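You operate a simulated robot arm through the tools that you are given. There is no shell and no other tool. Be economical: measure what you need, move in short steps, check, and stop when the job is done.

The job below is to be done with a simulated two-armed robot. You get a single attempt, and the scene is never put back.

## Task
Wipe up the spill on the top of the packing table with the grey cloth and put it back.

The check looks at the end state, three seconds after you hand in, the way a careful person would. Anything else that was tipped, shoved, dropped, spilled or broken makes it a failure. Flat cloth is picked up by pressing the open fingertips on it (5 to 10 N) and closing them slowly along it; thin cloth reads only 2 to 8 mm in the jaws.

## Robot
Two 6-joint arms with two-finger grippers on one trunk, on a base that drives. Base frame: it is fixed to the floor where the robot stands at the start and does not move with it; the origin is under the middle of the robot, x ahead of it, y to its left, z up; the surface under the hand at the start is at about z = 800. Readings come in mm, rad, newtons and seconds.
The left shoulder is at the start at [30, 178, 963], the right one opposite. With the tool pointing down near the work surface each hand reaches from about 420 to 840 mm from the robot's upright axis, wherever it stands, measured 20 degrees to its own side. Payload 2.54 kg a hand.
Tool frame (each hand has its own): the origin (TCP) lies between the finger pads and is the grasp point; the fingertips stand 30 mm ahead of it; z points along the fingers, y is the line along which they close. The gripper opens to 116 mm. The gripper's body begins 95 mm behind the TCP.
Orientation is told as [roll, pitch, yaw] about the base's x, y, z axes, in that order, counted from this pose: with the fingers straight down and closing along the base's y, the tool's x points along the base's -x, its y along +y and its z along -z.

## Interface
- The arms move only by the tool apply_moves. It takes "left_deltas", "right_deltas" or both (then of equal length, played together; a hand with none holds still); each is a list of rows, each an object (a shift or turn left out is 0, a gripper value left out holds the last) with "grip": the closure, from 0 (fully open) to 1 (shut); "travel": the shift along the tool's x, y, z in mm, a list of three; "angular": the turn, a rotation vector about the tool's x, y, z in rad, a list of three. In form: [{"grip": grip, "travel": [dx, dy, dz], "angular": [ax, ay, az]}, ...]. A call has 1 to 20 rows; each row is the pose to reach, as a shift and turn from the pose commanded when the call began, along the tool's axes at that moment. A row lasts 0.2 s, in which the tool goes at most 50 mm and 0.15 rad; a call with a longer step from one row to the next is refused whole, and so is a gripper value outside its range. A pose out of reach is approached as far as the arm can. The call stops where the force on the tool passes 40 N (or 10 N more than at its start, if that is more) or the arm is blocked; 0.2 s more then pass. The fingers move at their own pace (about 153 mm/s each) and stop on an object; they squeeze with about 45 N. The grip force told is the motor's: it shows also when the fingers shut on nothing. Time passes only in rows, and 0.2 s behind the last, so rows that repeat a pose let the fingers close. The reply holds the time, the measured pose of the TCP, the force on the tool along the base axes, the opening and the grip force, in the units named above and with some noise, with the torque about the TCP (base axes, N m) and any sound that the robot's microphone picked up.
- Cameras (640 x 400 px; columns grow to the right, rows downward): "scene" is now at [25.3, -34.3, 1669.6]; the picture's right is [-0.52, -0.86, 0.00], its down [-0.75, 0.45, -0.49] and it looks along [0.42, -0.25, -0.87] (base axes); focal length 289 px, centre (320, 200). "left" rides on the left gripper at [69, 15, -122] in its tool frame; the picture's right is [-0.21, 0.98, 0.00], its down [-0.83, -0.18, -0.53] and it looks along [-0.52, -0.11, 0.85] (tool axes); focal length 251 px, centre (320, 200). "right" rides on the right gripper at [69, -15, -122] in its tool frame; the picture's right is [0.21, 0.98, 0.00], its down [-0.83, 0.18, -0.53] and it looks along [-0.52, 0.11, 0.85] (tool axes); focal length 251 px, centre (320, 200).
- snapshot(camera): a new picture of that camera. The clock stands still meanwhile.
- slide_trunk(by): slides the trunk up (or, below 0, down) by that many mm; the arms and the scene camera ride with it, the base frame stays. It gives what a move gives, with no picture.
- drive_base(legs): drives the robot by 1 to 6 legs, each [ahead, left, turn to the left] in mm, mm and rad, along the robot's own axes; the way and the turn of a leg run together, so that a leg with both is an arc; at most 1500 mm and 3.142 rad a leg. The arms and the cameras ride along, it lands a little off, and it stops where it bumps. It gives what a move gives.
- aim_head(pan, tilt): turns the head with the scene camera to pan (to the left, within 2.496 rad either way) and tilt (down, from -0.506 to 1.204), counted from straight ahead of the robot. It gives what a move gives.
- locate(camera, pixels): for up to 12 pixels [column, row] of the newest picture of that camera ("zoom" is the newest enlarged one), the place [x, y, z] in the base frame of the surface seen there, good to about 3 mm. The clock stands still meanwhile.
- zoom(camera, box): a new picture of the part [left, top, right, bottom] of that camera's present view, enlarged. The clock stands still meanwhile.
- job_done(): hands the job in; it is judged then, once.

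Go step by step. Measure first, check grasps and placings, and put right what went wrong. The budget is 80 turns and 62 pictures, counting those below and the enlarged ones. Unless the task says otherwise, let go and move clear before handing in, and close with one line.

The tools are called after "Call:" by a JSON object that holds its "api" and its "payload". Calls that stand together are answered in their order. apply_moves: Moves the arms, as the interface text tells. Its arguments: {"type":"object","properties":{"left_deltas":{"type":"array"},"right_deltas":{"type":"array"}},"required":[]} The other tools are called the same way: slide_trunk (by) slides the trunk up or down; drive_base (legs) drives the base; aim_head (pan, tilt) turns the head that bears the scene camera; snapshot (camera) takes a picture; locate (camera, pixels) gives the place of the surface under pixels of a picture; zoom (camera, box) takes an enlarged picture of a part of a camera's view; job_done () hands the job in.

At the start:

```text
clock: 0.0
left_tcp_pos: [489.9, -98.4, 1005.1]
left_tool_rot: [-0.001, -0.001, 0.0]
left_wrist_force: [0.1, 0.0, -0.1]
left_torque: [0.02, -0.01, 0.0]
left_opening: 116.3
left_grasp_force: 0.1
right_tcp_pos: [393.5, -420.7, 1048.8]
right_tool_rot: [0.0, -0.001, 0.0]
right_wrist_force: [0.3, 0.6, -0.2]
right_torque: [0.02, 0.0, 0.03]
right_opening: 116.1
right_grasp_force: 0.1
trunk travel left (down, up): [-175.0, 365.0]
robot x, y, heading: [-0.1, 0.6, 0.001]
head pan, tilt: [-0.541, 1.063]
```

scene: 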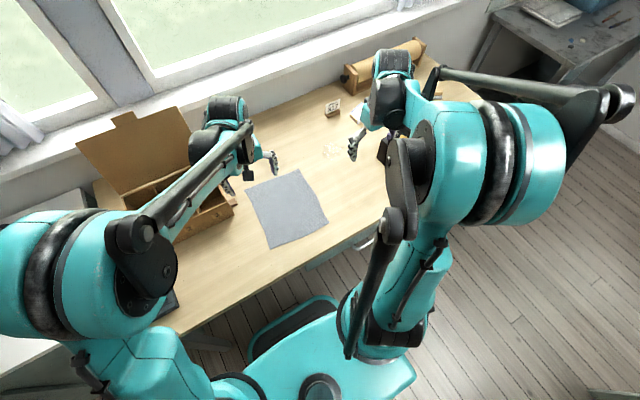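
right: 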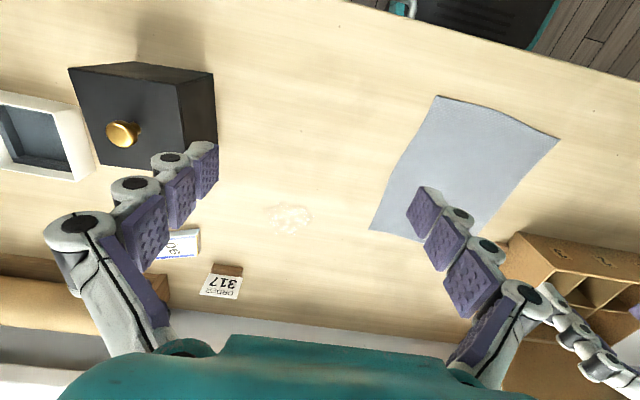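
left: 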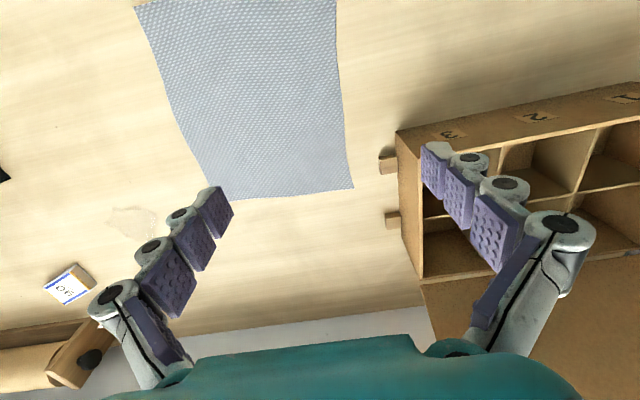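

The right picture shows the spill near (292,218) and the grey cloth with corners near (438,97), (558,140), (370,230). I'll measure these and the objects around them.

Call:
{"api": "locate", "payload": {"camera": "right", "pixels": [[292, 218], [272, 218], [313, 218], [292, 204], [292, 232], [438, 97], [558, 140], [370, 230], [225, 270], [185, 243], [215, 150], [125, 135]]}}

Call:
{"api": "locate", "payload": {"camera": "left", "pixels": [[135, 222], [110, 215], [155, 235], [208, 198], [352, 188], [338, 5], [136, 5], [270, 100], [385, 165], [395, 220], [410, 140], [70, 285]]}}

Call:
{"api": "locate", "payload": {"camera": "scene", "pixels": [[247, 187], [300, 170], [328, 220], [271, 248], [332, 152], [333, 108], [360, 110], [240, 208], [220, 190], [300, 225]]}}

Call:
{"api": "zoom", "payload": {"camera": "right", "box": [200, 80, 580, 318]}}

```text
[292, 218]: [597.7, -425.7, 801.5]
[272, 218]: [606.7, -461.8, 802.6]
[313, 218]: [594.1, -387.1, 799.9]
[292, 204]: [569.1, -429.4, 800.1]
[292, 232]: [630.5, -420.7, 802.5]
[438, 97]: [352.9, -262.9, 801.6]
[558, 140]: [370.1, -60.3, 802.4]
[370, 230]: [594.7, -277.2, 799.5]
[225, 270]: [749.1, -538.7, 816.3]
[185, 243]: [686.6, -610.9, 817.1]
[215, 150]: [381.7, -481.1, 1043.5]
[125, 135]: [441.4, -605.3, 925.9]
```

```text
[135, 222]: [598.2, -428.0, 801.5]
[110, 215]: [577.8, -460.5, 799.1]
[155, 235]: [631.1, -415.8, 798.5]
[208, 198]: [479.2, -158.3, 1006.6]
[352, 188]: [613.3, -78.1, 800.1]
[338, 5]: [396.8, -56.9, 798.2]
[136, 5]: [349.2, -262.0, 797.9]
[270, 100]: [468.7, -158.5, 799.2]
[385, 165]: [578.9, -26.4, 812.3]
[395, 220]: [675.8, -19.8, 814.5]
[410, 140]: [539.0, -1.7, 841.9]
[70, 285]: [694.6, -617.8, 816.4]
```

```text
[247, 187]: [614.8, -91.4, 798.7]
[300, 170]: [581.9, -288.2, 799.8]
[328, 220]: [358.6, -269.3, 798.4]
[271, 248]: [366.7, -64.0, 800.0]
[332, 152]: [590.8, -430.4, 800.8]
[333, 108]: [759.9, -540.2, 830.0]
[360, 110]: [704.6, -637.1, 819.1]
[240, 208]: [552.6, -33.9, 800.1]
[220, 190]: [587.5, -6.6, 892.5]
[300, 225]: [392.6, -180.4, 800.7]
```

```text
1.68 times, centred on (390, 199) of right
```

zoom: 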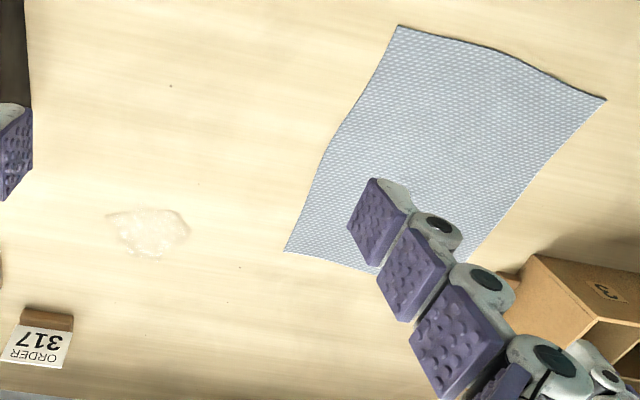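

The spill is centred on about (598,-426) and is some 80 mm across. The cloth's corners are near (356,-265), (370,-62), (613,-82) and (588,-283). First I'll raise the left hand out of the way, then bring the right hand above the cloth near its right edge.

Call:
{"api": "apply_moves", "payload": {"left_deltas": [{"travel": [0, 0, -45]}, {"travel": [0, 0, -90]}, {"travel": [20, 40, -120]}, {"travel": [45, 80, -120]}, {"travel": [70, 120, -120]}, {"travel": [90, 160, -120]}, {"travel": [100, 200, -120]}, {"travel": [100, 240, -120]}, {"travel": [100, 240, -120]}]}}

Call:
{"api": "apply_moves", "payload": {"right_deltas": [{"travel": [-20, 35, 0], "grip": 0.655}, {"travel": [-40, 70, 0]}, {"travel": [-60, 105, 10]}, {"travel": [-75, 140, 30]}, {"travel": [-81, 170, 60]}, {"travel": [-81, 184, 100]}, {"travel": [-81, 184, 140]}, {"travel": [-81, 184, 170]}, {"travel": [-81, 184, 170]}]}}

Call:
{"api": "snapshot", "payload": {"camera": "right"}}

Call:
{"api": "snapshot", "payload": {"camera": "scene"}}

```text
refused: row 3 steps farther than a row can; nothing moved
```

```text
clock: 2.0
left_tcp_pos: [490.4, -99.0, 1005.7]
left_tool_rot: [-0.001, 0.0, -0.001]
left_wrist_force: [-0.7, 0.2, 1.1]
left_torque: [0.02, 0.01, 0.02]
left_opening: 115.9
left_grasp_force: 0.1
right_tcp_pos: [474.2, -233.7, 877.4]
right_tool_rot: [0.0, 0.0, 0.0]
right_wrist_force: [-1.0, -0.8, -0.1]
right_torque: [-0.01, -0.02, 0.0]
right_opening: 39.8
right_grasp_force: 0.0
trunk travel left (down, up): [-175.0, 365.0]
robot x, y, heading: [-1.5, 1.5, -0.006]
head pan, tilt: [-0.541, 1.063]
```

```text
57 pictures are left
```

right: 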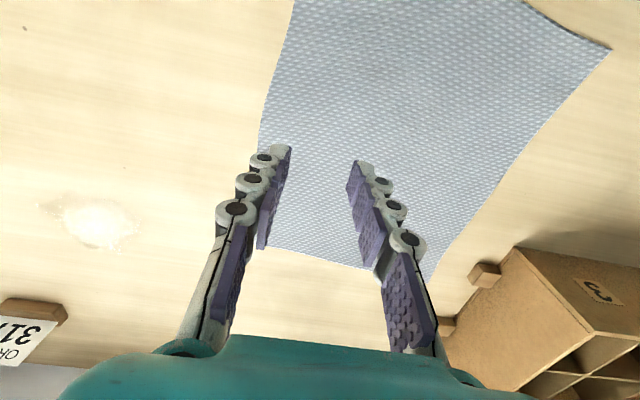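

```text
56 pictures are left
```

scene: 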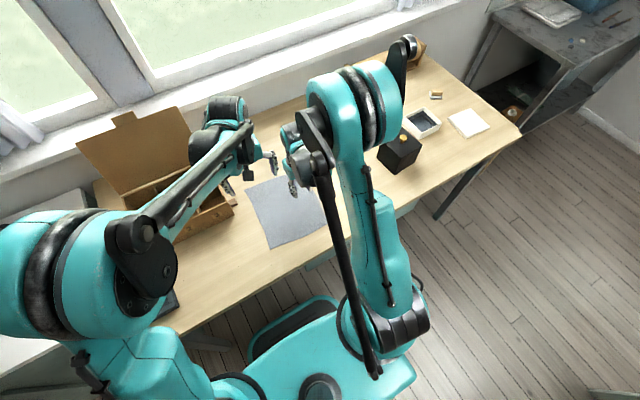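

The left move was refused because one step was too long, but the right hand arrived cleanly with its outer finger close to the cloth's edge. I'll retract the left hand in smaller steps, shift the right hand 8 mm inward and lower it to just above the cloth.

Call:
{"api": "apply_moves", "payload": {"left_deltas": [{"travel": [0, 0, -40]}, {"travel": [0, 0, -80]}, {"travel": [10, 25, -110]}, {"travel": [25, 60, -120]}, {"travel": [45, 95, -120]}, {"travel": [65, 130, -120]}, {"travel": [85, 165, -120]}, {"travel": [100, 200, -120]}, {"travel": [100, 240, -120]}, {"travel": [100, 240, -120]}]}}

Call:
{"api": "apply_moves", "payload": {"right_deltas": [{"travel": [0, 8, 20]}, {"travel": [0, 8, 35]}, {"travel": [0, 8, 40]}, {"travel": [0, 8, 44]}, {"travel": [0, 8, 46]}, {"travel": [0, 8, 47]}]}}

```text
clock: 4.2
left_tcp_pos: [394.4, 139.9, 1126.1]
left_tool_rot: [0.0, 0.0, 0.001]
left_wrist_force: [-0.3, -0.1, -0.2]
left_torque: [0.03, 0.02, -0.01]
left_opening: 116.1
left_grasp_force: 0.0
right_tcp_pos: [475.0, -234.9, 877.0]
right_tool_rot: [0.003, 0.0, 0.002]
right_wrist_force: [1.0, 0.5, 0.1]
right_torque: [0.04, -0.01, -0.02]
right_opening: 39.6
right_grasp_force: 0.0
trunk travel left (down, up): [-175.0, 365.0]
robot x, y, heading: [-2.4, -2.1, -0.003]
head pan, tilt: [-0.541, 1.063]
```

```text
clock: 5.6
left_tcp_pos: [393.4, 140.4, 1125.8]
left_tool_rot: [0.0, -0.001, 0.0]
left_wrist_force: [0.8, -0.1, 0.1]
left_torque: [0.03, 0.01, 0.01]
left_opening: 116.0
left_grasp_force: 0.0
right_tcp_pos: [472.9, -229.2, 831.5]
right_tool_rot: [0.0, 0.0, -0.001]
right_wrist_force: [0.1, 0.9, 1.1]
right_torque: [-0.01, -0.01, 0.02]
right_opening: 40.2
right_grasp_force: 0.1
trunk travel left (down, up): [-175.0, 365.0]
robot x, y, heading: [-2.9, -1.5, -0.003]
head pan, tilt: [-0.541, 1.063]
```

The fingertips are just touching at z 831 with about 1 N. I'll press down in small steps to reach 5–10 N.

Call:
{"api": "apply_moves", "payload": {"right_deltas": [{"travel": [0, 0, 1]}, {"travel": [0, 0, 2]}, {"travel": [0, 0, 2]}]}}

```text
clock: 6.4
left_tcp_pos: [392.5, 140.0, 1126.4]
left_tool_rot: [0.001, -0.001, 0.0]
left_wrist_force: [0.3, 0.5, 0.8]
left_torque: [0.02, 0.01, -0.02]
left_opening: 115.7
left_grasp_force: 0.0
right_tcp_pos: [473.8, -228.4, 829.8]
right_tool_rot: [0.0, 0.0, -0.001]
right_wrist_force: [-1.2, -0.7, 21.1]
right_torque: [0.07, 0.03, -0.01]
right_opening: 44.3
right_grasp_force: 2.8
trunk travel left (down, up): [-175.0, 365.0]
robot x, y, heading: [0.7, -2.5, -0.003]
head pan, tilt: [-0.541, 1.063]
stopped in row 3 (right hand): the force on the tool passed its limit at 45 N (the readings are from after the stop); the commanded pose is now the measured one
```

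Contact is stiff, at 21 N. I'll back off slightly.

Call:
{"api": "apply_moves", "payload": {"right_deltas": [{"travel": [0, 0, -0.4]}, {"travel": [0, 0, -0.4]}]}}

```text
clock: 7.0
left_tcp_pos: [393.9, 140.7, 1126.9]
left_tool_rot: [0.0, -0.002, 0.0]
left_wrist_force: [-0.7, 0.2, 1.1]
left_torque: [-0.03, 0.0, -0.03]
left_opening: 115.9
left_grasp_force: 0.1
right_tcp_pos: [473.9, -228.8, 831.2]
right_tool_rot: [-0.001, -0.001, -0.001]
right_wrist_force: [-0.6, -0.2, 7.3]
right_torque: [0.0, 0.01, 0.02]
right_opening: 38.1
right_grasp_force: 0.1
trunk travel left (down, up): [-175.0, 365.0]
robot x, y, heading: [-4.0, 2.3, -0.006]
head pan, tilt: [-0.541, 1.063]
```

The press is now 7.3 N, inside the wanted range, so I'll close slowly.

Call:
{"api": "apply_moves", "payload": {"right_deltas": [{"grip": 0.68}, {"grip": 0.71}, {"grip": 0.74}, {"grip": 0.77}, {"grip": 0.8}, {"grip": 0.83}, {"grip": 0.86}, {"grip": 0.89}, {"grip": 0.92}, {"grip": 0.95}, {"grip": 0.98}, {"grip": 1.0}, {"grip": 1.0}, {"grip": 1.0}]}}

Call:
{"api": "snapshot", "payload": {"camera": "right"}}

```text
clock: 10.0
left_tcp_pos: [394.2, 139.3, 1126.2]
left_tool_rot: [0.0, 0.0, 0.001]
left_wrist_force: [0.3, 0.0, 0.7]
left_torque: [-0.02, -0.06, -0.01]
left_opening: 116.1
left_grasp_force: 0.1
right_tcp_pos: [474.2, -228.7, 830.5]
right_tool_rot: [0.001, 0.0, 0.0]
right_wrist_force: [0.0, 0.7, -1.6]
right_torque: [0.01, 0.0, -0.03]
right_opening: 5.7
right_grasp_force: 38.2
trunk travel left (down, up): [-175.0, 365.0]
robot x, y, heading: [-0.9, -1.0, 0.003]
head pan, tilt: [-0.541, 1.063]
```

```text
55 pictures are left
```

right: 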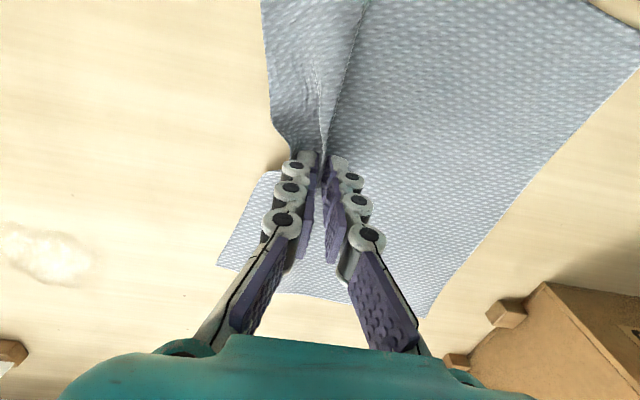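

The jaws hold the cloth at 5.7 mm with a clear fold. I'll lift it 50 mm and carry it to just before the spill.

Call:
{"api": "apply_moves", "payload": {"right_deltas": [{"travel": [0, 0, -25], "grip": 1.0}, {"travel": [0, 0, -50]}, {"travel": [-25, -25, -50]}, {"travel": [-50, -50, -50]}, {"travel": [-75, -75, -50]}, {"travel": [-100, -100, -50]}, {"travel": [-124, -125, -50]}, {"travel": [-124, -125, -50]}]}}

Call:
{"api": "snapshot", "payload": {"camera": "right"}}

Call:
{"api": "snapshot", "payload": {"camera": "left"}}

```text
clock: 11.8
left_tcp_pos: [394.3, 139.9, 1125.5]
left_tool_rot: [0.001, 0.0, 0.002]
left_wrist_force: [-0.2, 0.6, -0.6]
left_torque: [0.0, 0.0, -0.03]
left_opening: 116.0
left_grasp_force: 0.0
right_tcp_pos: [597.4, -354.3, 877.9]
right_tool_rot: [0.0, 0.001, 0.0]
right_wrist_force: [0.4, -0.3, 1.2]
right_torque: [-0.05, -0.07, 0.01]
right_opening: 5.4
right_grasp_force: 31.1
trunk travel left (down, up): [-175.0, 365.0]
robot x, y, heading: [2.4, 3.8, 0.006]
head pan, tilt: [-0.541, 1.063]
```

```text
54 pictures are left
```

right: 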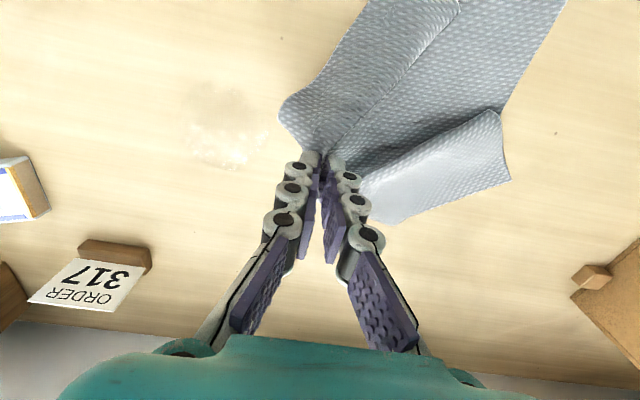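

```text
53 pictures are left
```

left: 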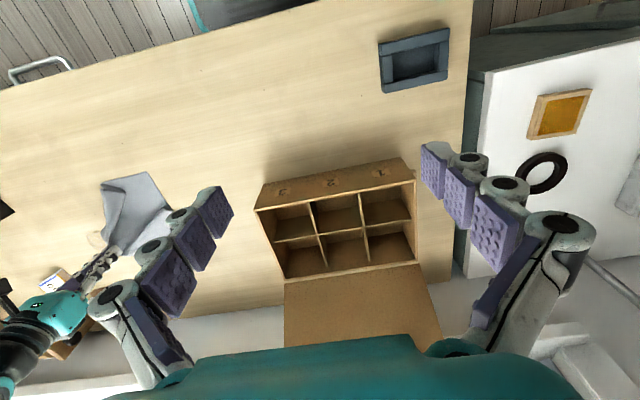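

The cloth is held at (597,-354) and the spill is still at about (225,130) in the right picture. I'll lower onto the table gently.

Call:
{"api": "apply_moves", "payload": {"right_deltas": [{"travel": [0, 0, 25]}, {"travel": [0, 0, 40]}, {"travel": [0, 0, 44]}, {"travel": [0, 0, 46]}, {"travel": [0, 0, 46.5]}, {"travel": [0, 0, 46.5]}]}}

```text
clock: 13.2
left_tcp_pos: [393.7, 139.8, 1126.9]
left_tool_rot: [0.001, 0.0, 0.002]
left_wrist_force: [0.0, -0.8, -0.7]
left_torque: [0.03, 0.02, -0.01]
left_opening: 116.0
left_grasp_force: 0.1
right_tcp_pos: [598.2, -354.7, 832.2]
right_tool_rot: [-0.001, 0.001, 0.001]
right_wrist_force: [0.3, 0.2, -0.7]
right_torque: [0.0, -0.06, -0.02]
right_opening: 1.4
right_grasp_force: 27.0
trunk travel left (down, up): [-175.0, 365.0]
robot x, y, heading: [1.5, 1.9, -0.0]
head pan, tilt: [-0.541, 1.063]
```

The opening has dropped to 1.4 mm, so the cloth may have slipped. I'll look.

Call:
{"api": "snapshot", "payload": {"camera": "right"}}

Call:
{"api": "zoom", "payload": {"camera": "right", "box": [240, 80, 400, 180]}}

```text
52 pictures are left
```

right: 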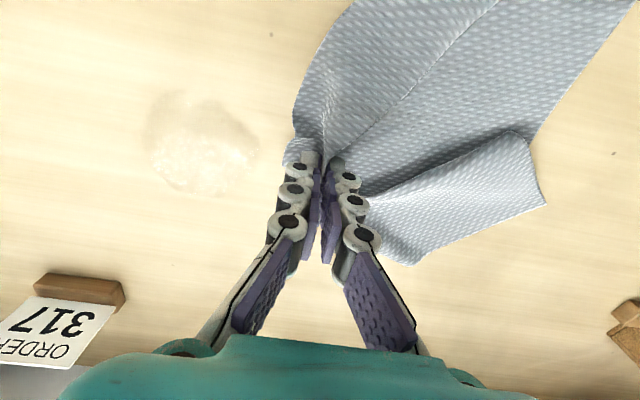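

```text
4.00 times, centred on (320, 130) of right
```

zoom: 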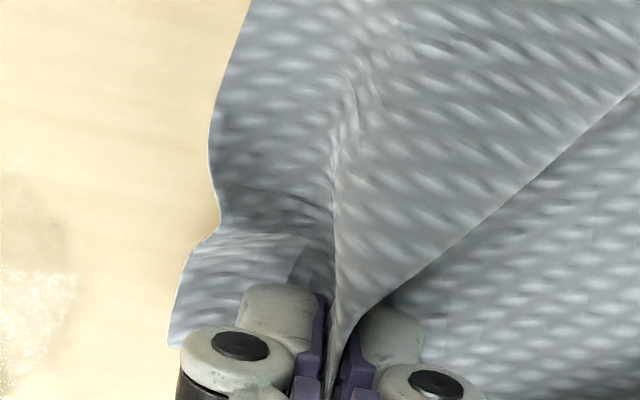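

The fold is still in the jaws. I'll press in small steps.

Call:
{"api": "apply_moves", "payload": {"right_deltas": [{"travel": [0, 0, 0.7]}, {"travel": [0, 0, 1.2]}, {"travel": [0, 0, 1.2]}]}}

```text
clock: 14.0
left_tcp_pos: [393.3, 140.4, 1126.5]
left_tool_rot: [-0.001, 0.0, -0.001]
left_wrist_force: [0.0, -0.2, 0.3]
left_torque: [0.0, 0.02, -0.01]
left_opening: 116.0
left_grasp_force: 0.2
right_tcp_pos: [597.5, -353.9, 830.6]
right_tool_rot: [-0.001, 0.001, 0.001]
right_wrist_force: [-0.1, -0.3, -2.1]
right_torque: [0.04, 0.02, 0.0]
right_opening: 5.7
right_grasp_force: 36.0
trunk travel left (down, up): [-175.0, 365.0]
robot x, y, heading: [-0.9, 2.2, 0.002]
head pan, tilt: [-0.541, 1.063]
```

Call:
{"api": "apply_moves", "payload": {"right_deltas": [{"travel": [0, 0, 0.5]}, {"travel": [0, 0, 1.0]}, {"travel": [0, 0, 1.0]}]}}

```text
clock: 14.8
left_tcp_pos: [394.0, 139.3, 1126.2]
left_tool_rot: [0.0, 0.001, 0.001]
left_wrist_force: [-0.3, -0.5, -0.2]
left_torque: [-0.01, -0.03, -0.03]
left_opening: 116.0
left_grasp_force: 0.1
right_tcp_pos: [598.7, -354.1, 829.4]
right_tool_rot: [0.001, 0.001, 0.0]
right_wrist_force: [0.4, 0.4, -1.6]
right_torque: [-0.03, 0.05, 0.02]
right_opening: 6.3
right_grasp_force: 34.7
trunk travel left (down, up): [-175.0, 365.0]
robot x, y, heading: [3.2, 2.7, -0.002]
head pan, tilt: [-0.541, 1.063]
```

There is still no contact at z 829.4, so I'll go on in half-millimetre steps.

Call:
{"api": "apply_moves", "payload": {"right_deltas": [{"travel": [0, 0, 0.4]}, {"travel": [0, 0, 0.8]}, {"travel": [0, 0, 0.8]}]}}

```text
clock: 15.6
left_tcp_pos: [393.3, 139.9, 1126.3]
left_tool_rot: [0.0, 0.001, -0.002]
left_wrist_force: [-0.4, -0.6, 0.3]
left_torque: [0.01, -0.04, 0.01]
left_opening: 116.1
left_grasp_force: 0.0
right_tcp_pos: [597.2, -353.7, 828.5]
right_tool_rot: [0.001, 0.0, -0.001]
right_wrist_force: [0.9, 0.0, 1.6]
right_torque: [0.0, 0.0, 0.02]
right_opening: 5.1
right_grasp_force: 30.5
trunk travel left (down, up): [-175.0, 365.0]
robot x, y, heading: [-0.8, -0.5, 0.003]
head pan, tilt: [-0.541, 1.063]
```

Call:
{"api": "apply_moves", "payload": {"right_deltas": [{"travel": [0, 0, 0.4]}, {"travel": [0, 0, 0.8]}, {"travel": [0, 0, 0.8]}]}}

```text
clock: 16.4
left_tcp_pos: [394.7, 140.0, 1125.9]
left_tool_rot: [0.0, 0.0, -0.001]
left_wrist_force: [-0.8, 0.0, 0.2]
left_torque: [0.01, -0.01, 0.0]
left_opening: 116.2
left_grasp_force: 0.1
right_tcp_pos: [597.0, -352.5, 830.0]
right_tool_rot: [-0.003, 0.0, -0.001]
right_wrist_force: [0.8, 0.4, 4.4]
right_torque: [0.08, 0.0, 0.0]
right_opening: 5.7
right_grasp_force: 31.1
trunk travel left (down, up): [-175.0, 365.0]
robot x, y, heading: [-2.5, -1.7, 0.002]
head pan, tilt: [-0.541, 1.063]
```

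The press is 4.4 N. I'll now wipe in −y through the spill.

Call:
{"api": "apply_moves", "payload": {"right_deltas": [{"travel": [0, -12, 0.3]}, {"travel": [0, -24, 0.3]}, {"travel": [0, -36, 0.3]}, {"travel": [0, -48, 0.3]}, {"travel": [0, -60, 0.3]}, {"travel": [0, -72, 0.3]}, {"travel": [0, -84, 0.3]}, {"travel": [0, -96, 0.3]}, {"travel": [0, -108, 0.3]}, {"travel": [0, -120, 0.3]}, {"travel": [0, -130, 0.3]}]}}

Call:
{"api": "snapshot", "payload": {"camera": "right"}}

```text
clock: 18.8
left_tcp_pos: [394.1, 140.4, 1127.1]
left_tool_rot: [0.001, 0.0, 0.001]
left_wrist_force: [-0.1, 0.0, 0.8]
left_torque: [-0.02, -0.01, 0.04]
left_opening: 115.8
left_grasp_force: 0.1
right_tcp_pos: [598.4, -485.3, 828.4]
right_tool_rot: [-0.002, -0.002, 0.002]
right_wrist_force: [0.5, 1.9, 4.3]
right_torque: [-0.09, 0.0, 0.03]
right_opening: 3.8
right_grasp_force: 30.3
trunk travel left (down, up): [-175.0, 365.0]
robot x, y, heading: [1.0, 1.6, 0.004]
head pan, tilt: [-0.541, 1.063]
```

```text
50 pictures are left
```

right: 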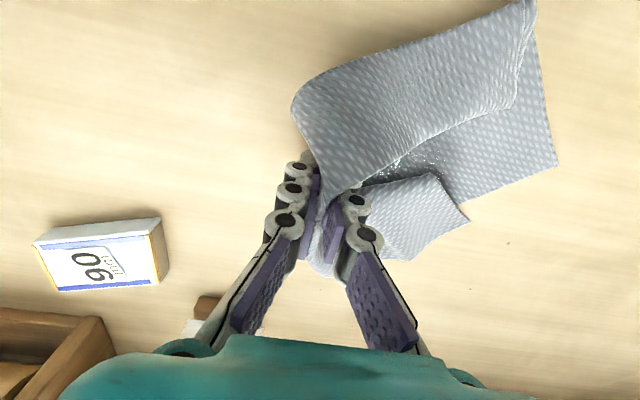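

The cloth followed and shows a wet sheen at (395,165). I'll do raster strokes on either side of this line.

Call:
{"api": "apply_moves", "payload": {"right_deltas": [{"travel": [-18, 0, 0]}, {"travel": [-18, 20, 0]}, {"travel": [-18, 40, 0]}, {"travel": [-18, 60, 0]}, {"travel": [-18, 80, 0]}, {"travel": [-18, 100, 0]}, {"travel": [-18, 115, 0]}, {"travel": [0, 115, 0]}, {"travel": [18, 115, 0]}, {"travel": [18, 95, 0]}, {"travel": [18, 75, 0]}, {"travel": [18, 55, 0]}, {"travel": [18, 35, 0]}, {"travel": [18, 15, 0]}, {"travel": [18, 0, 0]}]}}

Call:
{"api": "snapshot", "payload": {"camera": "right"}}

```text
clock: 22.0
left_tcp_pos: [393.4, 137.9, 1127.2]
left_tool_rot: [0.001, 0.0, 0.0]
left_wrist_force: [0.9, -0.5, 0.3]
left_torque: [-0.02, 0.0, 0.03]
left_opening: 115.9
left_grasp_force: 0.0
right_tcp_pos: [581.2, -484.5, 830.0]
right_tool_rot: [0.0, 0.0, 0.0]
right_wrist_force: [0.4, -2.8, 5.3]
right_torque: [0.1, 0.08, -0.02]
right_opening: 1.5
right_grasp_force: 33.8
trunk travel left (down, up): [-175.0, 365.0]
robot x, y, heading: [1.3, 1.9, -0.003]
head pan, tilt: [-0.541, 1.063]
```

```text
49 pictures are left
```

right: 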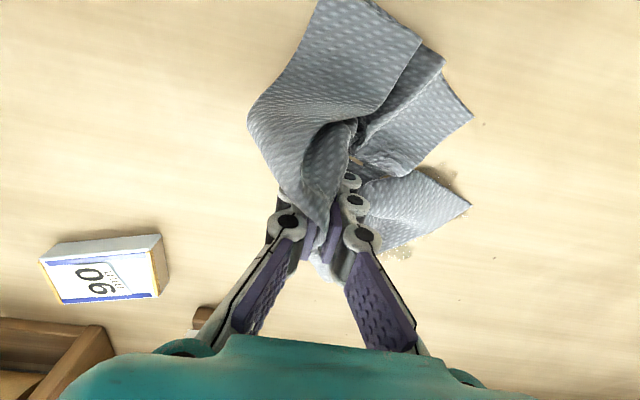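

Traces remain near (440,175) and (400,250). I'll lift and move off to −x/+y to see the table.

Call:
{"api": "apply_moves", "payload": {"right_deltas": [{"travel": [0, 0, -40]}, {"travel": [0, 0, -80]}, {"travel": [30, 0, -120]}, {"travel": [60, 0, -150]}, {"travel": [90, 0, -180]}, {"travel": [90, 0, -180]}]}}

Call:
{"api": "snapshot", "payload": {"camera": "right"}}

Call:
{"api": "snapshot", "payload": {"camera": "scene"}}

```text
clock: 23.4
left_tcp_pos: [395.2, 140.2, 1126.2]
left_tool_rot: [0.0, -0.003, 0.0]
left_wrist_force: [0.4, 0.4, 0.7]
left_torque: [-0.01, 0.01, 0.0]
left_opening: 116.0
left_grasp_force: 0.0
right_tcp_pos: [492.4, -485.1, 1009.3]
right_tool_rot: [0.0, 0.0, -0.001]
right_wrist_force: [0.9, 0.0, -2.2]
right_torque: [-0.01, 0.0, 0.03]
right_opening: 5.4
right_grasp_force: 32.9
trunk travel left (down, up): [-175.0, 365.0]
robot x, y, heading: [0.6, -4.5, 0.002]
head pan, tilt: [-0.541, 1.063]
```

```text
48 pictures are left
```

right: 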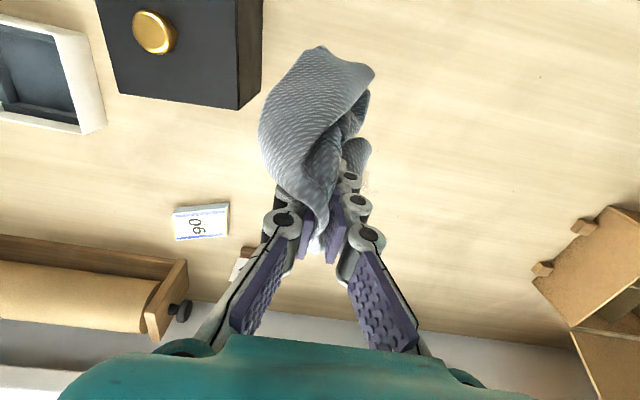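

```text
47 pictures are left
```

scene: 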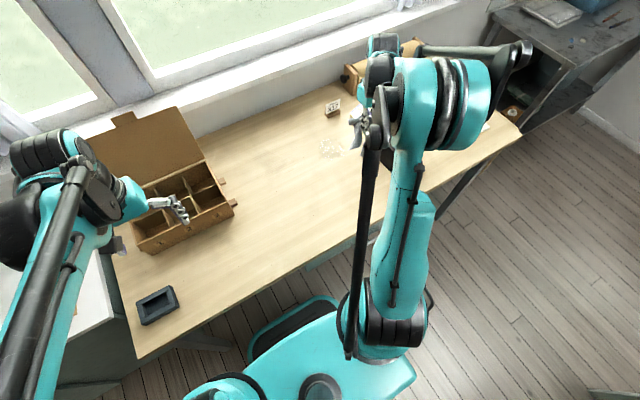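

Call:
{"api": "zoom", "payload": {"camera": "scene", "box": [280, 100, 400, 175]}}

Call:
{"api": "zoom", "payload": {"camera": "left", "box": [0, 140, 240, 290]}}

```text
5.33 times, centred on (340, 138) of scene
```

zoom: 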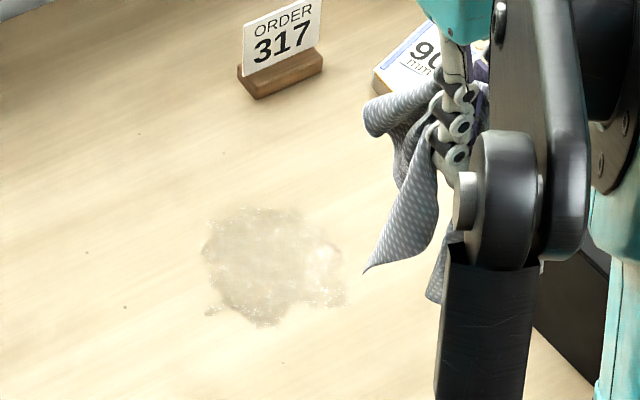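

```text
2.67 times, centred on (120, 215) of left
```

zoom: 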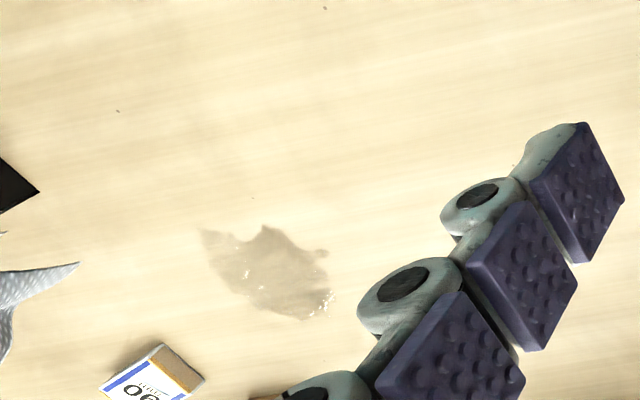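

The stain is still mostly there. I'll measure its present extent in the left zoom.

Call:
{"api": "locate", "payload": {"camera": "zoom", "pixels": [[203, 232], [265, 228], [325, 253], [330, 300], [295, 318], [235, 285], [265, 270], [225, 250], [300, 290]]}}

Call:
{"api": "zoom", "payload": {"camera": "left", "box": [60, 210, 140, 260]}}

```text
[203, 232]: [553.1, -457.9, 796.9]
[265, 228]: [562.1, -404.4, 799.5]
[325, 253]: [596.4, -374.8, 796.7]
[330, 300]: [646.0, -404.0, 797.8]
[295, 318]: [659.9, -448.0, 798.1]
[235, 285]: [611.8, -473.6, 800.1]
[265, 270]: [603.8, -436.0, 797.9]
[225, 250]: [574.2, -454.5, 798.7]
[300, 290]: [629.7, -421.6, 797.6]
```

```text
8.00 times, centred on (100, 235) of left
```

zoom: 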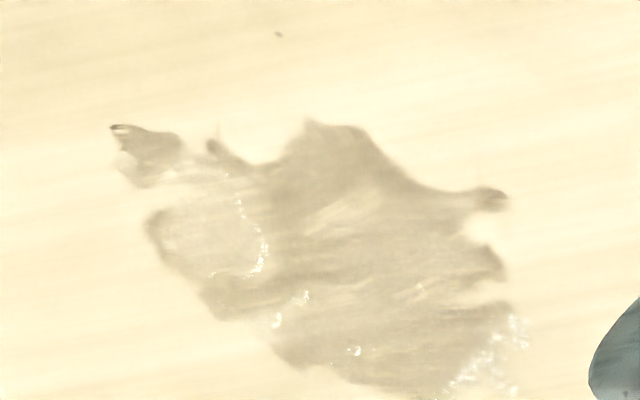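

The film covers x 550–660, y −375 to −475, with some patches already lighter. I'll reposition to its +y side and make firmer, overlapping strokes in −y so that the cloth trails behind.

Call:
{"api": "apply_moves", "payload": {"right_deltas": [{"travel": [-20, 45, 0]}, {"travel": [-40, 90, 0]}, {"travel": [-55, 130, 10]}, {"travel": [-63, 155, 40]}, {"travel": [-63, 155, 85]}, {"travel": [-63, 155, 130]}, {"travel": [-63, 155, 165]}, {"travel": [-63, 155, 177]}, {"travel": [-63, 145, 178]}, {"travel": [-63, 125, 179]}, {"travel": [-63, 120, 180]}, {"travel": [-63, 120, 180.4]}]}}

```text
clock: 26.0
left_tcp_pos: [394.2, 140.7, 1127.0]
left_tool_rot: [0.002, 0.001, 0.0]
left_wrist_force: [0.2, 0.0, 0.2]
left_torque: [-0.03, 0.0, 0.02]
left_opening: 115.9
left_grasp_force: 0.1
right_tcp_pos: [551.3, -364.2, 829.3]
right_tool_rot: [0.0, -0.001, 0.001]
right_wrist_force: [0.4, 0.2, 5.9]
right_torque: [0.01, 0.07, 0.01]
right_opening: 5.0
right_grasp_force: 31.6
trunk travel left (down, up): [-175.0, 365.0]
robot x, y, heading: [-0.6, 0.6, 0.001]
head pan, tilt: [-0.541, 1.063]
```

Contact is at 5.9 N. Now the strokes.

Call:
{"api": "apply_moves", "payload": {"right_deltas": [{"travel": [0, -20, 0.4]}, {"travel": [0, -40, 0.4]}, {"travel": [0, -60, 0.4]}, {"travel": [0, -80, 0.4]}, {"travel": [0, -100, 0.4]}, {"travel": [0, -120, 0.4]}, {"travel": [-8, -95, -20]}, {"travel": [-18, -50, -25]}, {"travel": [-18, -10, -15]}, {"travel": [-18, 5, 0]}, {"travel": [-18, -15, 0.4]}, {"travel": [-18, -35, 0.4]}, {"travel": [-18, -55, 0.4]}, {"travel": [-18, -75, 0.4]}, {"travel": [-18, -95, 0.4]}, {"travel": [-18, -120, 0.4]}, {"travel": [-26, -95, -20]}, {"travel": [-36, -50, -25]}, {"travel": [-36, -10, -15]}, {"travel": [-36, 5, 0]}]}}

Call:
{"api": "apply_moves", "payload": {"right_deltas": [{"travel": [0, -20, 0.4]}, {"travel": [0, -40, 0.4]}, {"travel": [0, -60, 0.4]}, {"travel": [0, -80, 0.4]}, {"travel": [0, -100, 0.4]}, {"travel": [0, -120, 0.4]}, {"travel": [-8, -95, -20]}, {"travel": [-18, -50, -25]}, {"travel": [-18, -10, -15]}, {"travel": [-18, 5, 0]}, {"travel": [-18, -15, 0.4]}, {"travel": [-18, -35, 0.4]}, {"travel": [-18, -55, 0.4]}, {"travel": [-18, -75, 0.4]}, {"travel": [-18, -95, 0.4]}, {"travel": [-18, -120, 0.4]}, {"travel": [-26, -95, -20]}, {"travel": [-36, -50, -25]}, {"travel": [-36, -10, -15]}, {"travel": [-36, 5, 0]}]}}

Call:
{"api": "snapshot", "payload": {"camera": "right"}}

Call:
{"api": "zoom", "payload": {"camera": "left", "box": [0, 140, 240, 290]}}

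```text
clock: 30.2
left_tcp_pos: [393.8, 139.4, 1126.9]
left_tool_rot: [0.001, 0.0, 0.001]
left_wrist_force: [0.1, -0.6, -0.3]
left_torque: [0.0, -0.03, 0.0]
left_opening: 115.8
left_grasp_force: 0.1
right_tcp_pos: [590.9, -359.0, 828.8]
right_tool_rot: [0.0, -0.002, 0.001]
right_wrist_force: [0.7, -1.1, 13.4]
right_torque: [-0.31, -0.06, -0.03]
right_opening: 3.6
right_grasp_force: 37.8
trunk travel left (down, up): [-175.0, 365.0]
robot x, y, heading: [0.0, -1.0, 0.004]
head pan, tilt: [-0.541, 1.063]
```

```text
clock: 34.4
left_tcp_pos: [393.2, 139.7, 1126.1]
left_tool_rot: [-0.001, -0.001, 0.0]
left_wrist_force: [-0.6, 0.4, -1.0]
left_torque: [-0.01, 0.03, -0.01]
left_opening: 115.8
left_grasp_force: 0.0
right_tcp_pos: [623.2, -352.8, 829.2]
right_tool_rot: [-0.002, -0.001, -0.001]
right_wrist_force: [0.4, -4.3, 27.3]
right_torque: [-0.47, 0.08, 0.05]
right_opening: 3.9
right_grasp_force: 32.9
trunk travel left (down, up): [-175.0, 365.0]
robot x, y, heading: [-0.4, -1.2, 0.0]
head pan, tilt: [-0.541, 1.063]
```

```text
43 pictures are left
```

right: 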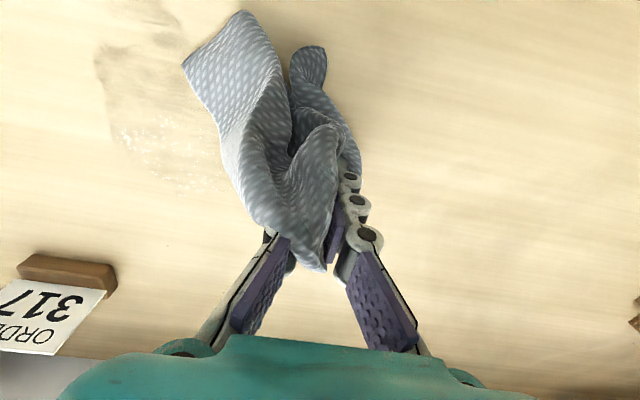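

```text
2.67 times, centred on (120, 215) of left
```

zoom: 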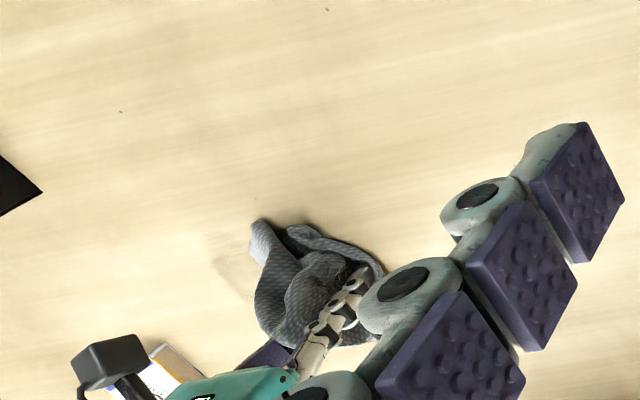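

The force rose to 27 N under the bunched cloth, so I'll ease off a little and do the remaining strokes at x 623, 641 and 655.

Call:
{"api": "apply_moves", "payload": {"right_deltas": [{"travel": [0, 0, -0.6]}, {"travel": [0, -20, -0.5]}, {"travel": [0, -40, -0.4]}, {"travel": [0, -60, -0.2]}, {"travel": [0, -80, 0]}, {"travel": [0, -100, 0]}, {"travel": [0, -125, 0]}, {"travel": [-8, -95, -25]}, {"travel": [-18, -50, -30]}, {"travel": [-18, -10, -15]}, {"travel": [-18, 5, -1]}, {"travel": [-18, -15, -0.6]}, {"travel": [-18, -35, -0.4]}, {"travel": [-18, -55, -0.2]}, {"travel": [-18, -75, 0]}, {"travel": [-18, -95, 0]}, {"travel": [-18, -120, 0]}, {"travel": [-18, -120, -30]}, {"travel": [-5, -120, -70]}, {"travel": [25, -120, -105]}]}}

Call:
{"api": "apply_moves", "payload": {"right_deltas": [{"travel": [35, 0, -20]}, {"travel": [80, 0, -40]}, {"travel": [110, -15, -60]}, {"travel": [110, -15, -60]}]}}

Call:
{"api": "zoom", "payload": {"camera": "left", "box": [20, 190, 180, 290]}}

Call:
{"api": "zoom", "payload": {"camera": "scene", "box": [280, 100, 400, 175]}}

Call:
{"api": "snapshot", "payload": {"camera": "right"}}

```text
clock: 38.6
left_tcp_pos: [391.9, 141.0, 1126.3]
left_tool_rot: [0.0, -0.002, 0.001]
left_wrist_force: [-0.7, 0.3, -0.1]
left_torque: [-0.02, -0.08, -0.02]
left_opening: 116.1
left_grasp_force: 0.0
right_tcp_pos: [597.1, -475.7, 934.8]
right_tool_rot: [-0.002, -0.002, 0.001]
right_wrist_force: [-0.4, -0.3, 3.8]
right_torque: [-0.03, -0.06, 0.01]
right_opening: 0.3
right_grasp_force: 25.6
trunk travel left (down, up): [-175.0, 365.0]
robot x, y, heading: [2.0, -0.5, 0.003]
head pan, tilt: [-0.541, 1.063]
```

```text
clock: 39.6
left_tcp_pos: [395.3, 138.5, 1126.2]
left_tool_rot: [0.001, 0.0, -0.001]
left_wrist_force: [0.5, 0.8, 0.1]
left_torque: [-0.01, 0.01, -0.01]
left_opening: 115.9
left_grasp_force: 0.0
right_tcp_pos: [487.4, -486.4, 992.4]
right_tool_rot: [0.0, 0.0, 0.0]
right_wrist_force: [0.4, 0.2, -2.0]
right_torque: [-0.03, 0.06, 0.02]
right_opening: 1.7
right_grasp_force: 28.1
trunk travel left (down, up): [-175.0, 365.0]
robot x, y, heading: [0.2, -1.0, 0.003]
head pan, tilt: [-0.541, 1.063]
```

```text
4.00 times, centred on (100, 240) of left
```

zoom: 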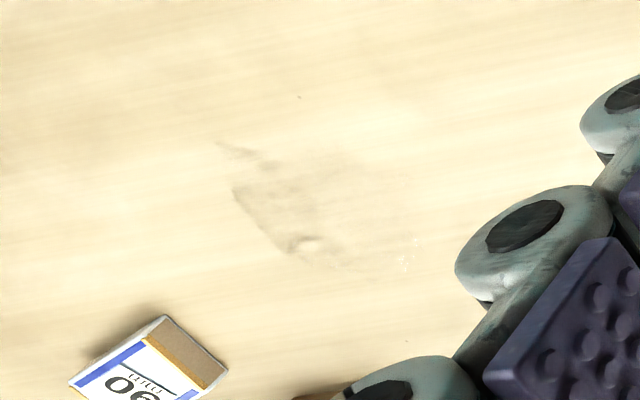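

```text
5.33 times, centred on (340, 138) of scene
```

zoom: 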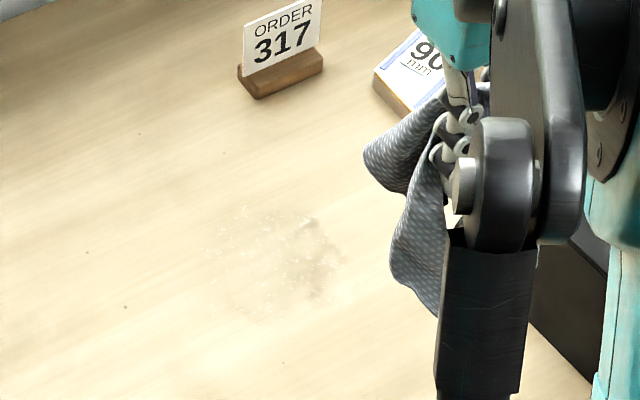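

```text
39 pictures are left
```

right: 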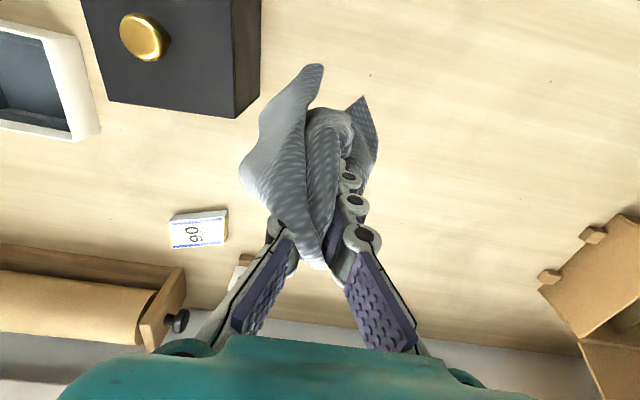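

It is much fainter now, and the remains lie at the far (−y) side, around (310,250) in the scene zoom. I'll measure them and make another round.

Call:
{"api": "locate", "payload": {"camera": "zoom", "pixels": [[310, 225], [340, 260], [315, 300], [250, 215], [250, 300], [290, 270], [225, 250]]}}

Call:
{"api": "apply_moves", "payload": {"right_deltas": [{"travel": [-20, 45, 0]}, {"travel": [-40, 90, 0]}, {"travel": [-63, 125, 0]}, {"travel": [-63, 135, 40]}, {"travel": [-63, 135, 85]}, {"travel": [-63, 135, 130]}, {"travel": [-63, 130, 155]}, {"travel": [-63, 122, 161]}, {"travel": [-63, 115, 162.5]}]}}

```text
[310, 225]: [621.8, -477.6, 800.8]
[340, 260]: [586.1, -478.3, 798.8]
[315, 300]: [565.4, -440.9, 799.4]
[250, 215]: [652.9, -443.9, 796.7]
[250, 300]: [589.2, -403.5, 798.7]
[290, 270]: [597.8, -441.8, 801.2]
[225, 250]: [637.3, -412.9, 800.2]
```

```text
clock: 41.6
left_tcp_pos: [395.0, 140.0, 1127.1]
left_tool_rot: [0.001, 0.0, 0.001]
left_wrist_force: [-0.6, -0.8, 0.5]
left_torque: [0.07, 0.02, 0.0]
left_opening: 116.3
left_grasp_force: 0.0
right_tcp_pos: [552.0, -372.7, 831.4]
right_tool_rot: [0.001, 0.001, 0.001]
right_wrist_force: [0.0, -1.1, 8.1]
right_torque: [0.01, -0.08, 0.02]
right_opening: 0.1
right_grasp_force: 26.9
trunk travel left (down, up): [-175.0, 365.0]
robot x, y, heading: [-1.6, 0.5, 0.002]
head pan, tilt: [-0.541, 1.063]
```

Contact is at 8 N. This round's strokes reach farther, to y ≈ −505.

Call:
{"api": "apply_moves", "payload": {"right_deltas": [{"travel": [0, -22, 0.3]}, {"travel": [0, -44, 0.5]}, {"travel": [0, -66, 0.7]}, {"travel": [0, -88, 0.7]}, {"travel": [0, -110, 0.7]}, {"travel": [0, -132, 0.7]}, {"travel": [-8, -95, -20]}, {"travel": [-18, -50, -25]}, {"travel": [-18, -10, -15]}, {"travel": [-18, 0, -1]}, {"travel": [-18, -22, 0]}, {"travel": [-18, -44, 0.4]}, {"travel": [-18, -66, 0.7]}, {"travel": [-18, -88, 0.7]}, {"travel": [-18, -110, 0.7]}, {"travel": [-18, -132, 0.7]}, {"travel": [-26, -95, -20]}, {"travel": [-36, -50, -25]}, {"travel": [-36, -10, -15]}, {"travel": [-36, 0, -1]}]}}

Call:
{"api": "apply_moves", "payload": {"right_deltas": [{"travel": [0, -22, 0.6]}, {"travel": [0, -44, 1.2]}, {"travel": [0, -66, 1.5]}, {"travel": [0, -88, 1.5]}, {"travel": [0, -110, 1.5]}, {"travel": [0, -132, 1.5]}, {"travel": [-8, -95, -20]}, {"travel": [-18, -50, -25]}, {"travel": [-18, -10, -15]}, {"travel": [-18, 0, 0]}, {"travel": [-18, -22, 0.6]}, {"travel": [-18, -44, 1.2]}, {"travel": [-18, -66, 1.5]}, {"travel": [-18, -88, 1.5]}, {"travel": [-18, -110, 1.5]}, {"travel": [-18, -132, 1.5]}, {"travel": [-26, -95, -20]}, {"travel": [-36, -50, -25]}, {"travel": [-36, -10, -15]}, {"travel": [-36, 0, 0]}]}}

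Call:
{"api": "apply_moves", "payload": {"right_deltas": [{"travel": [0, -22, 0.4]}, {"travel": [0, -44, 1]}, {"travel": [0, -66, 1.2]}, {"travel": [0, -88, 1.2]}, {"travel": [0, -110, 1.2]}, {"travel": [0, -132, 1.2]}, {"travel": [-8, -95, -20]}, {"travel": [-18, -50, -25]}, {"travel": [-18, -10, -15]}, {"travel": [-18, 0, 0]}, {"travel": [-18, -22, 0.4]}, {"travel": [-18, -44, 1]}, {"travel": [-18, -66, 1.2]}, {"travel": [-18, -88, 1.2]}, {"travel": [-18, -110, 1.2]}, {"travel": [-18, -120, 1.2]}, {"travel": [-18, -120, -30]}, {"travel": [-5, -120, -70]}, {"travel": [25, -120, -105]}, {"travel": [50, -120, -140]}]}}

Call:
{"api": "apply_moves", "payload": {"right_deltas": [{"travel": [40, 0, 0]}, {"travel": [80, 0, 0]}, {"travel": [80, 0, 0]}]}}

Call:
{"api": "zoom", "payload": {"camera": "left", "box": [20, 190, 180, 290]}}

Call:
{"api": "zoom", "payload": {"camera": "scene", "box": [280, 100, 400, 175]}}

```text
clock: 45.8
left_tcp_pos: [394.4, 139.0, 1126.1]
left_tool_rot: [0.0, 0.0, -0.001]
left_wrist_force: [-0.4, 0.3, -0.1]
left_torque: [-0.01, -0.01, -0.01]
left_opening: 115.8
left_grasp_force: 0.1
right_tcp_pos: [590.1, -374.8, 832.5]
right_tool_rot: [0.0, 0.0, 0.0]
right_wrist_force: [-0.7, -0.1, -0.9]
right_torque: [0.09, 0.08, 0.01]
right_opening: 4.8
right_grasp_force: 35.2
trunk travel left (down, up): [-175.0, 365.0]
robot x, y, heading: [3.6, -2.2, -0.002]
head pan, tilt: [-0.541, 1.063]
```

```text
clock: 50.0
left_tcp_pos: [394.3, 140.2, 1126.6]
left_tool_rot: [0.0, 0.0, 0.0]
left_wrist_force: [0.2, -0.1, -0.5]
left_torque: [-0.01, 0.02, 0.0]
left_opening: 115.8
left_grasp_force: 0.1
right_tcp_pos: [624.0, -373.4, 831.5]
right_tool_rot: [0.0, 0.0, 0.001]
right_wrist_force: [0.4, 1.6, 4.5]
right_torque: [0.07, -0.02, 0.02]
right_opening: 0.1
right_grasp_force: 26.2
trunk travel left (down, up): [-175.0, 365.0]
robot x, y, heading: [-2.6, -2.1, 0.007]
head pan, tilt: [-0.541, 1.063]
```

```text
clock: 54.2
left_tcp_pos: [392.6, 141.2, 1126.5]
left_tool_rot: [0.0, -0.003, 0.001]
left_wrist_force: [0.9, 0.1, 0.4]
left_torque: [-0.01, -0.05, -0.03]
left_opening: 115.7
left_grasp_force: 0.0
right_tcp_pos: [569.9, -489.9, 972.8]
right_tool_rot: [-0.002, -0.001, -0.002]
right_wrist_force: [0.2, -1.7, -1.8]
right_torque: [0.01, -0.03, 0.02]
right_opening: 4.0
right_grasp_force: 38.3
trunk travel left (down, up): [-175.0, 365.0]
robot x, y, heading: [2.3, 0.2, -0.0]
head pan, tilt: [-0.541, 1.063]
```

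```text
clock: 55.0
left_tcp_pos: [394.6, 139.7, 1126.0]
left_tool_rot: [0.0, 0.001, 0.0]
left_wrist_force: [-0.7, 0.5, 0.6]
left_torque: [0.02, -0.04, -0.01]
left_opening: 115.8
left_grasp_force: 0.1
right_tcp_pos: [489.8, -497.2, 971.6]
right_tool_rot: [0.001, 0.001, 0.0]
right_wrist_force: [0.5, 0.4, 1.2]
right_torque: [0.02, 0.07, -0.03]
right_opening: 2.7
right_grasp_force: 36.7
trunk travel left (down, up): [-175.0, 365.0]
robot x, y, heading: [-1.6, -1.2, 0.0]
head pan, tilt: [-0.541, 1.063]
```

```text
4.00 times, centred on (100, 240) of left
```

zoom: 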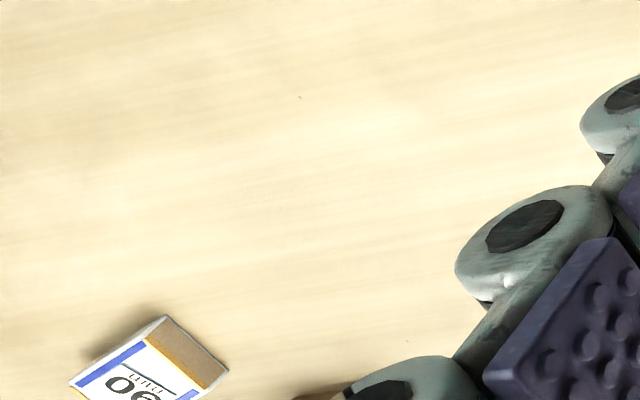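

```text
5.33 times, centred on (340, 138) of scene
```

zoom: 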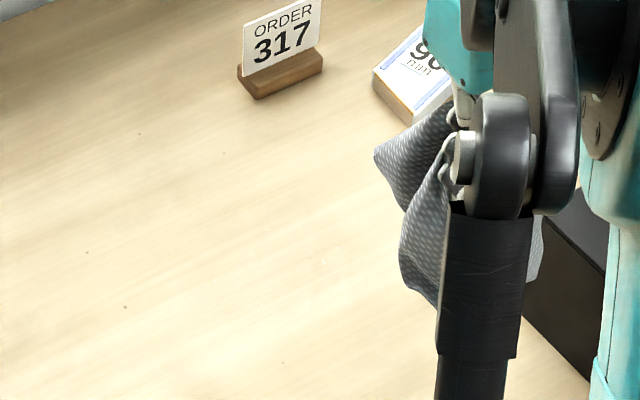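

The spill is gone in both zooms. Now I'll put the cloth back by lifting it and carrying it above the left side of its old place, so I can lay it down towards −y.

Call:
{"api": "apply_moves", "payload": {"right_deltas": [{"travel": [0, 0, -30]}, {"travel": [0, 0, -65]}, {"travel": [4, 40, -70]}, {"travel": [8, 80, -70]}, {"travel": [12, 120, -70]}, {"travel": [15, 160, -70]}, {"travel": [15, 200, -70]}, {"travel": [15, 240, -70]}, {"travel": [15, 280, -70]}, {"travel": [15, 320, -70]}, {"travel": [15, 355, -70]}, {"travel": [15, 385, -70]}, {"travel": [15, 400, -70]}, {"travel": [15, 400, -70]}, {"travel": [15, 400, -70]}, {"travel": [15, 400, -70]}]}}

Call:
{"api": "snapshot", "payload": {"camera": "scene"}}

Call:
{"api": "snapshot", "payload": {"camera": "right"}}

Call:
{"api": "snapshot", "payload": {"camera": "left"}}

```text
clock: 58.4
left_tcp_pos: [393.6, 140.0, 1126.1]
left_tool_rot: [0.001, -0.001, 0.0]
left_wrist_force: [-0.3, -0.8, 0.2]
left_torque: [0.0, 0.03, 0.02]
left_opening: 116.0
left_grasp_force: 0.0
right_tcp_pos: [478.8, -96.4, 1042.8]
right_tool_rot: [0.001, -0.001, 0.002]
right_wrist_force: [0.4, 1.1, -1.9]
right_torque: [-0.03, 0.02, 0.0]
right_opening: 4.7
right_grasp_force: 31.5
trunk travel left (down, up): [-175.0, 365.0]
robot x, y, heading: [-1.6, -1.0, -0.001]
head pan, tilt: [-0.541, 1.063]
```

```text
36 pictures are left
```

scene: 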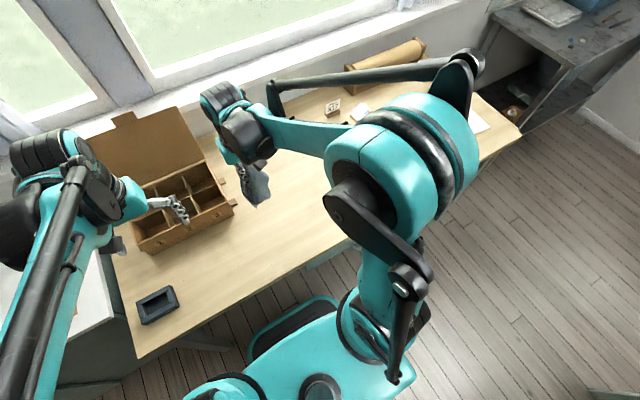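

```text
35 pictures are left
```

right: 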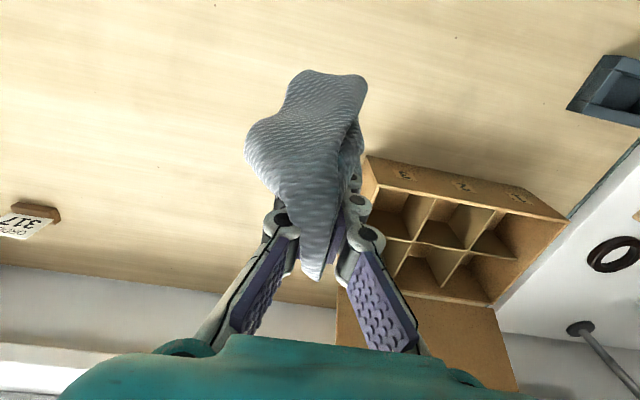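

```text
34 pictures are left
```

left: 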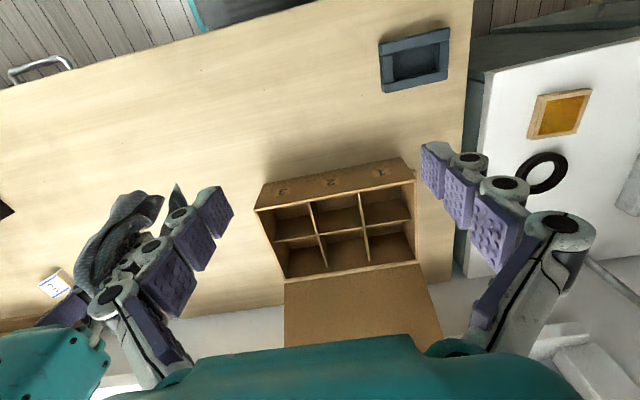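

The cloth hangs from the jaws and the table looks clean. I'll lower it until the free part touches, then lay it down while moving in −y to the original grasp point.

Call:
{"api": "apply_moves", "payload": {"right_deltas": [{"travel": [2, 10, 30]}, {"travel": [4, 20, 65]}, {"travel": [4, 20, 90]}, {"travel": [4, 8, 105]}, {"travel": [4, -8, 118]}, {"travel": [4, -24, 130]}, {"travel": [4, -40, 142]}, {"travel": [4, -56, 154]}, {"travel": [4, -72, 166]}, {"travel": [4, -88, 178]}, {"travel": [4, -104, 188]}, {"travel": [4, -120, 196]}, {"travel": [4, -135, 202]}, {"travel": [4, -145, 205]}, {"travel": [4, -145, 205]}]}}

Call:
{"api": "snapshot", "payload": {"camera": "right"}}

Call:
{"api": "snapshot", "payload": {"camera": "scene"}}

```text
clock: 61.6
left_tcp_pos: [395.2, 139.6, 1126.1]
left_tool_rot: [0.0, 0.0, 0.0]
left_wrist_force: [0.4, -0.3, 0.7]
left_torque: [-0.01, -0.03, 0.0]
left_opening: 116.0
left_grasp_force: 0.0
right_tcp_pos: [476.2, -239.2, 835.9]
right_tool_rot: [0.0, 0.0, 0.002]
right_wrist_force: [0.1, 0.5, -3.4]
right_torque: [0.05, 0.0, -0.02]
right_opening: 4.6
right_grasp_force: 38.0
trunk travel left (down, up): [-175.0, 365.0]
robot x, y, heading: [-3.0, 0.4, 0.002]
head pan, tilt: [-0.541, 1.063]
```

```text
33 pictures are left
```

right: 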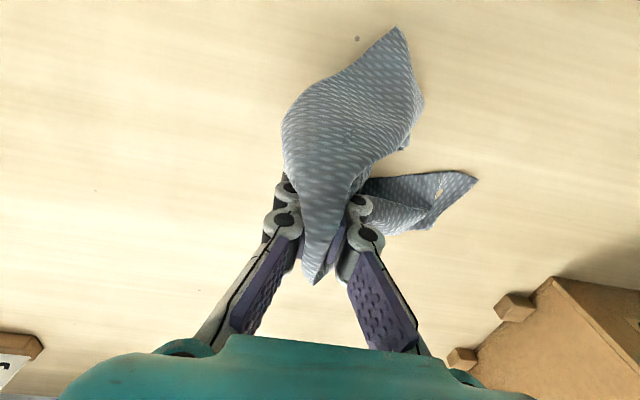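

```text
32 pictures are left
```

scene: 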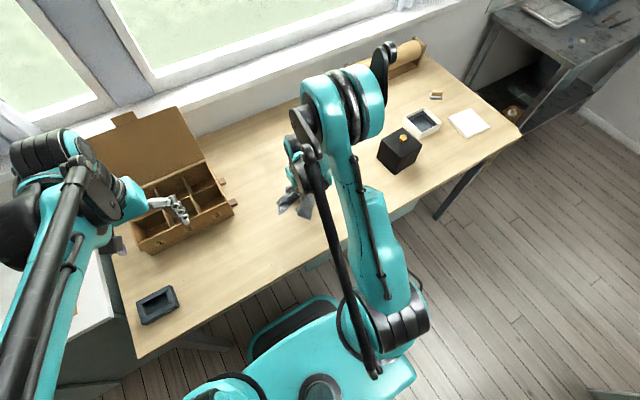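

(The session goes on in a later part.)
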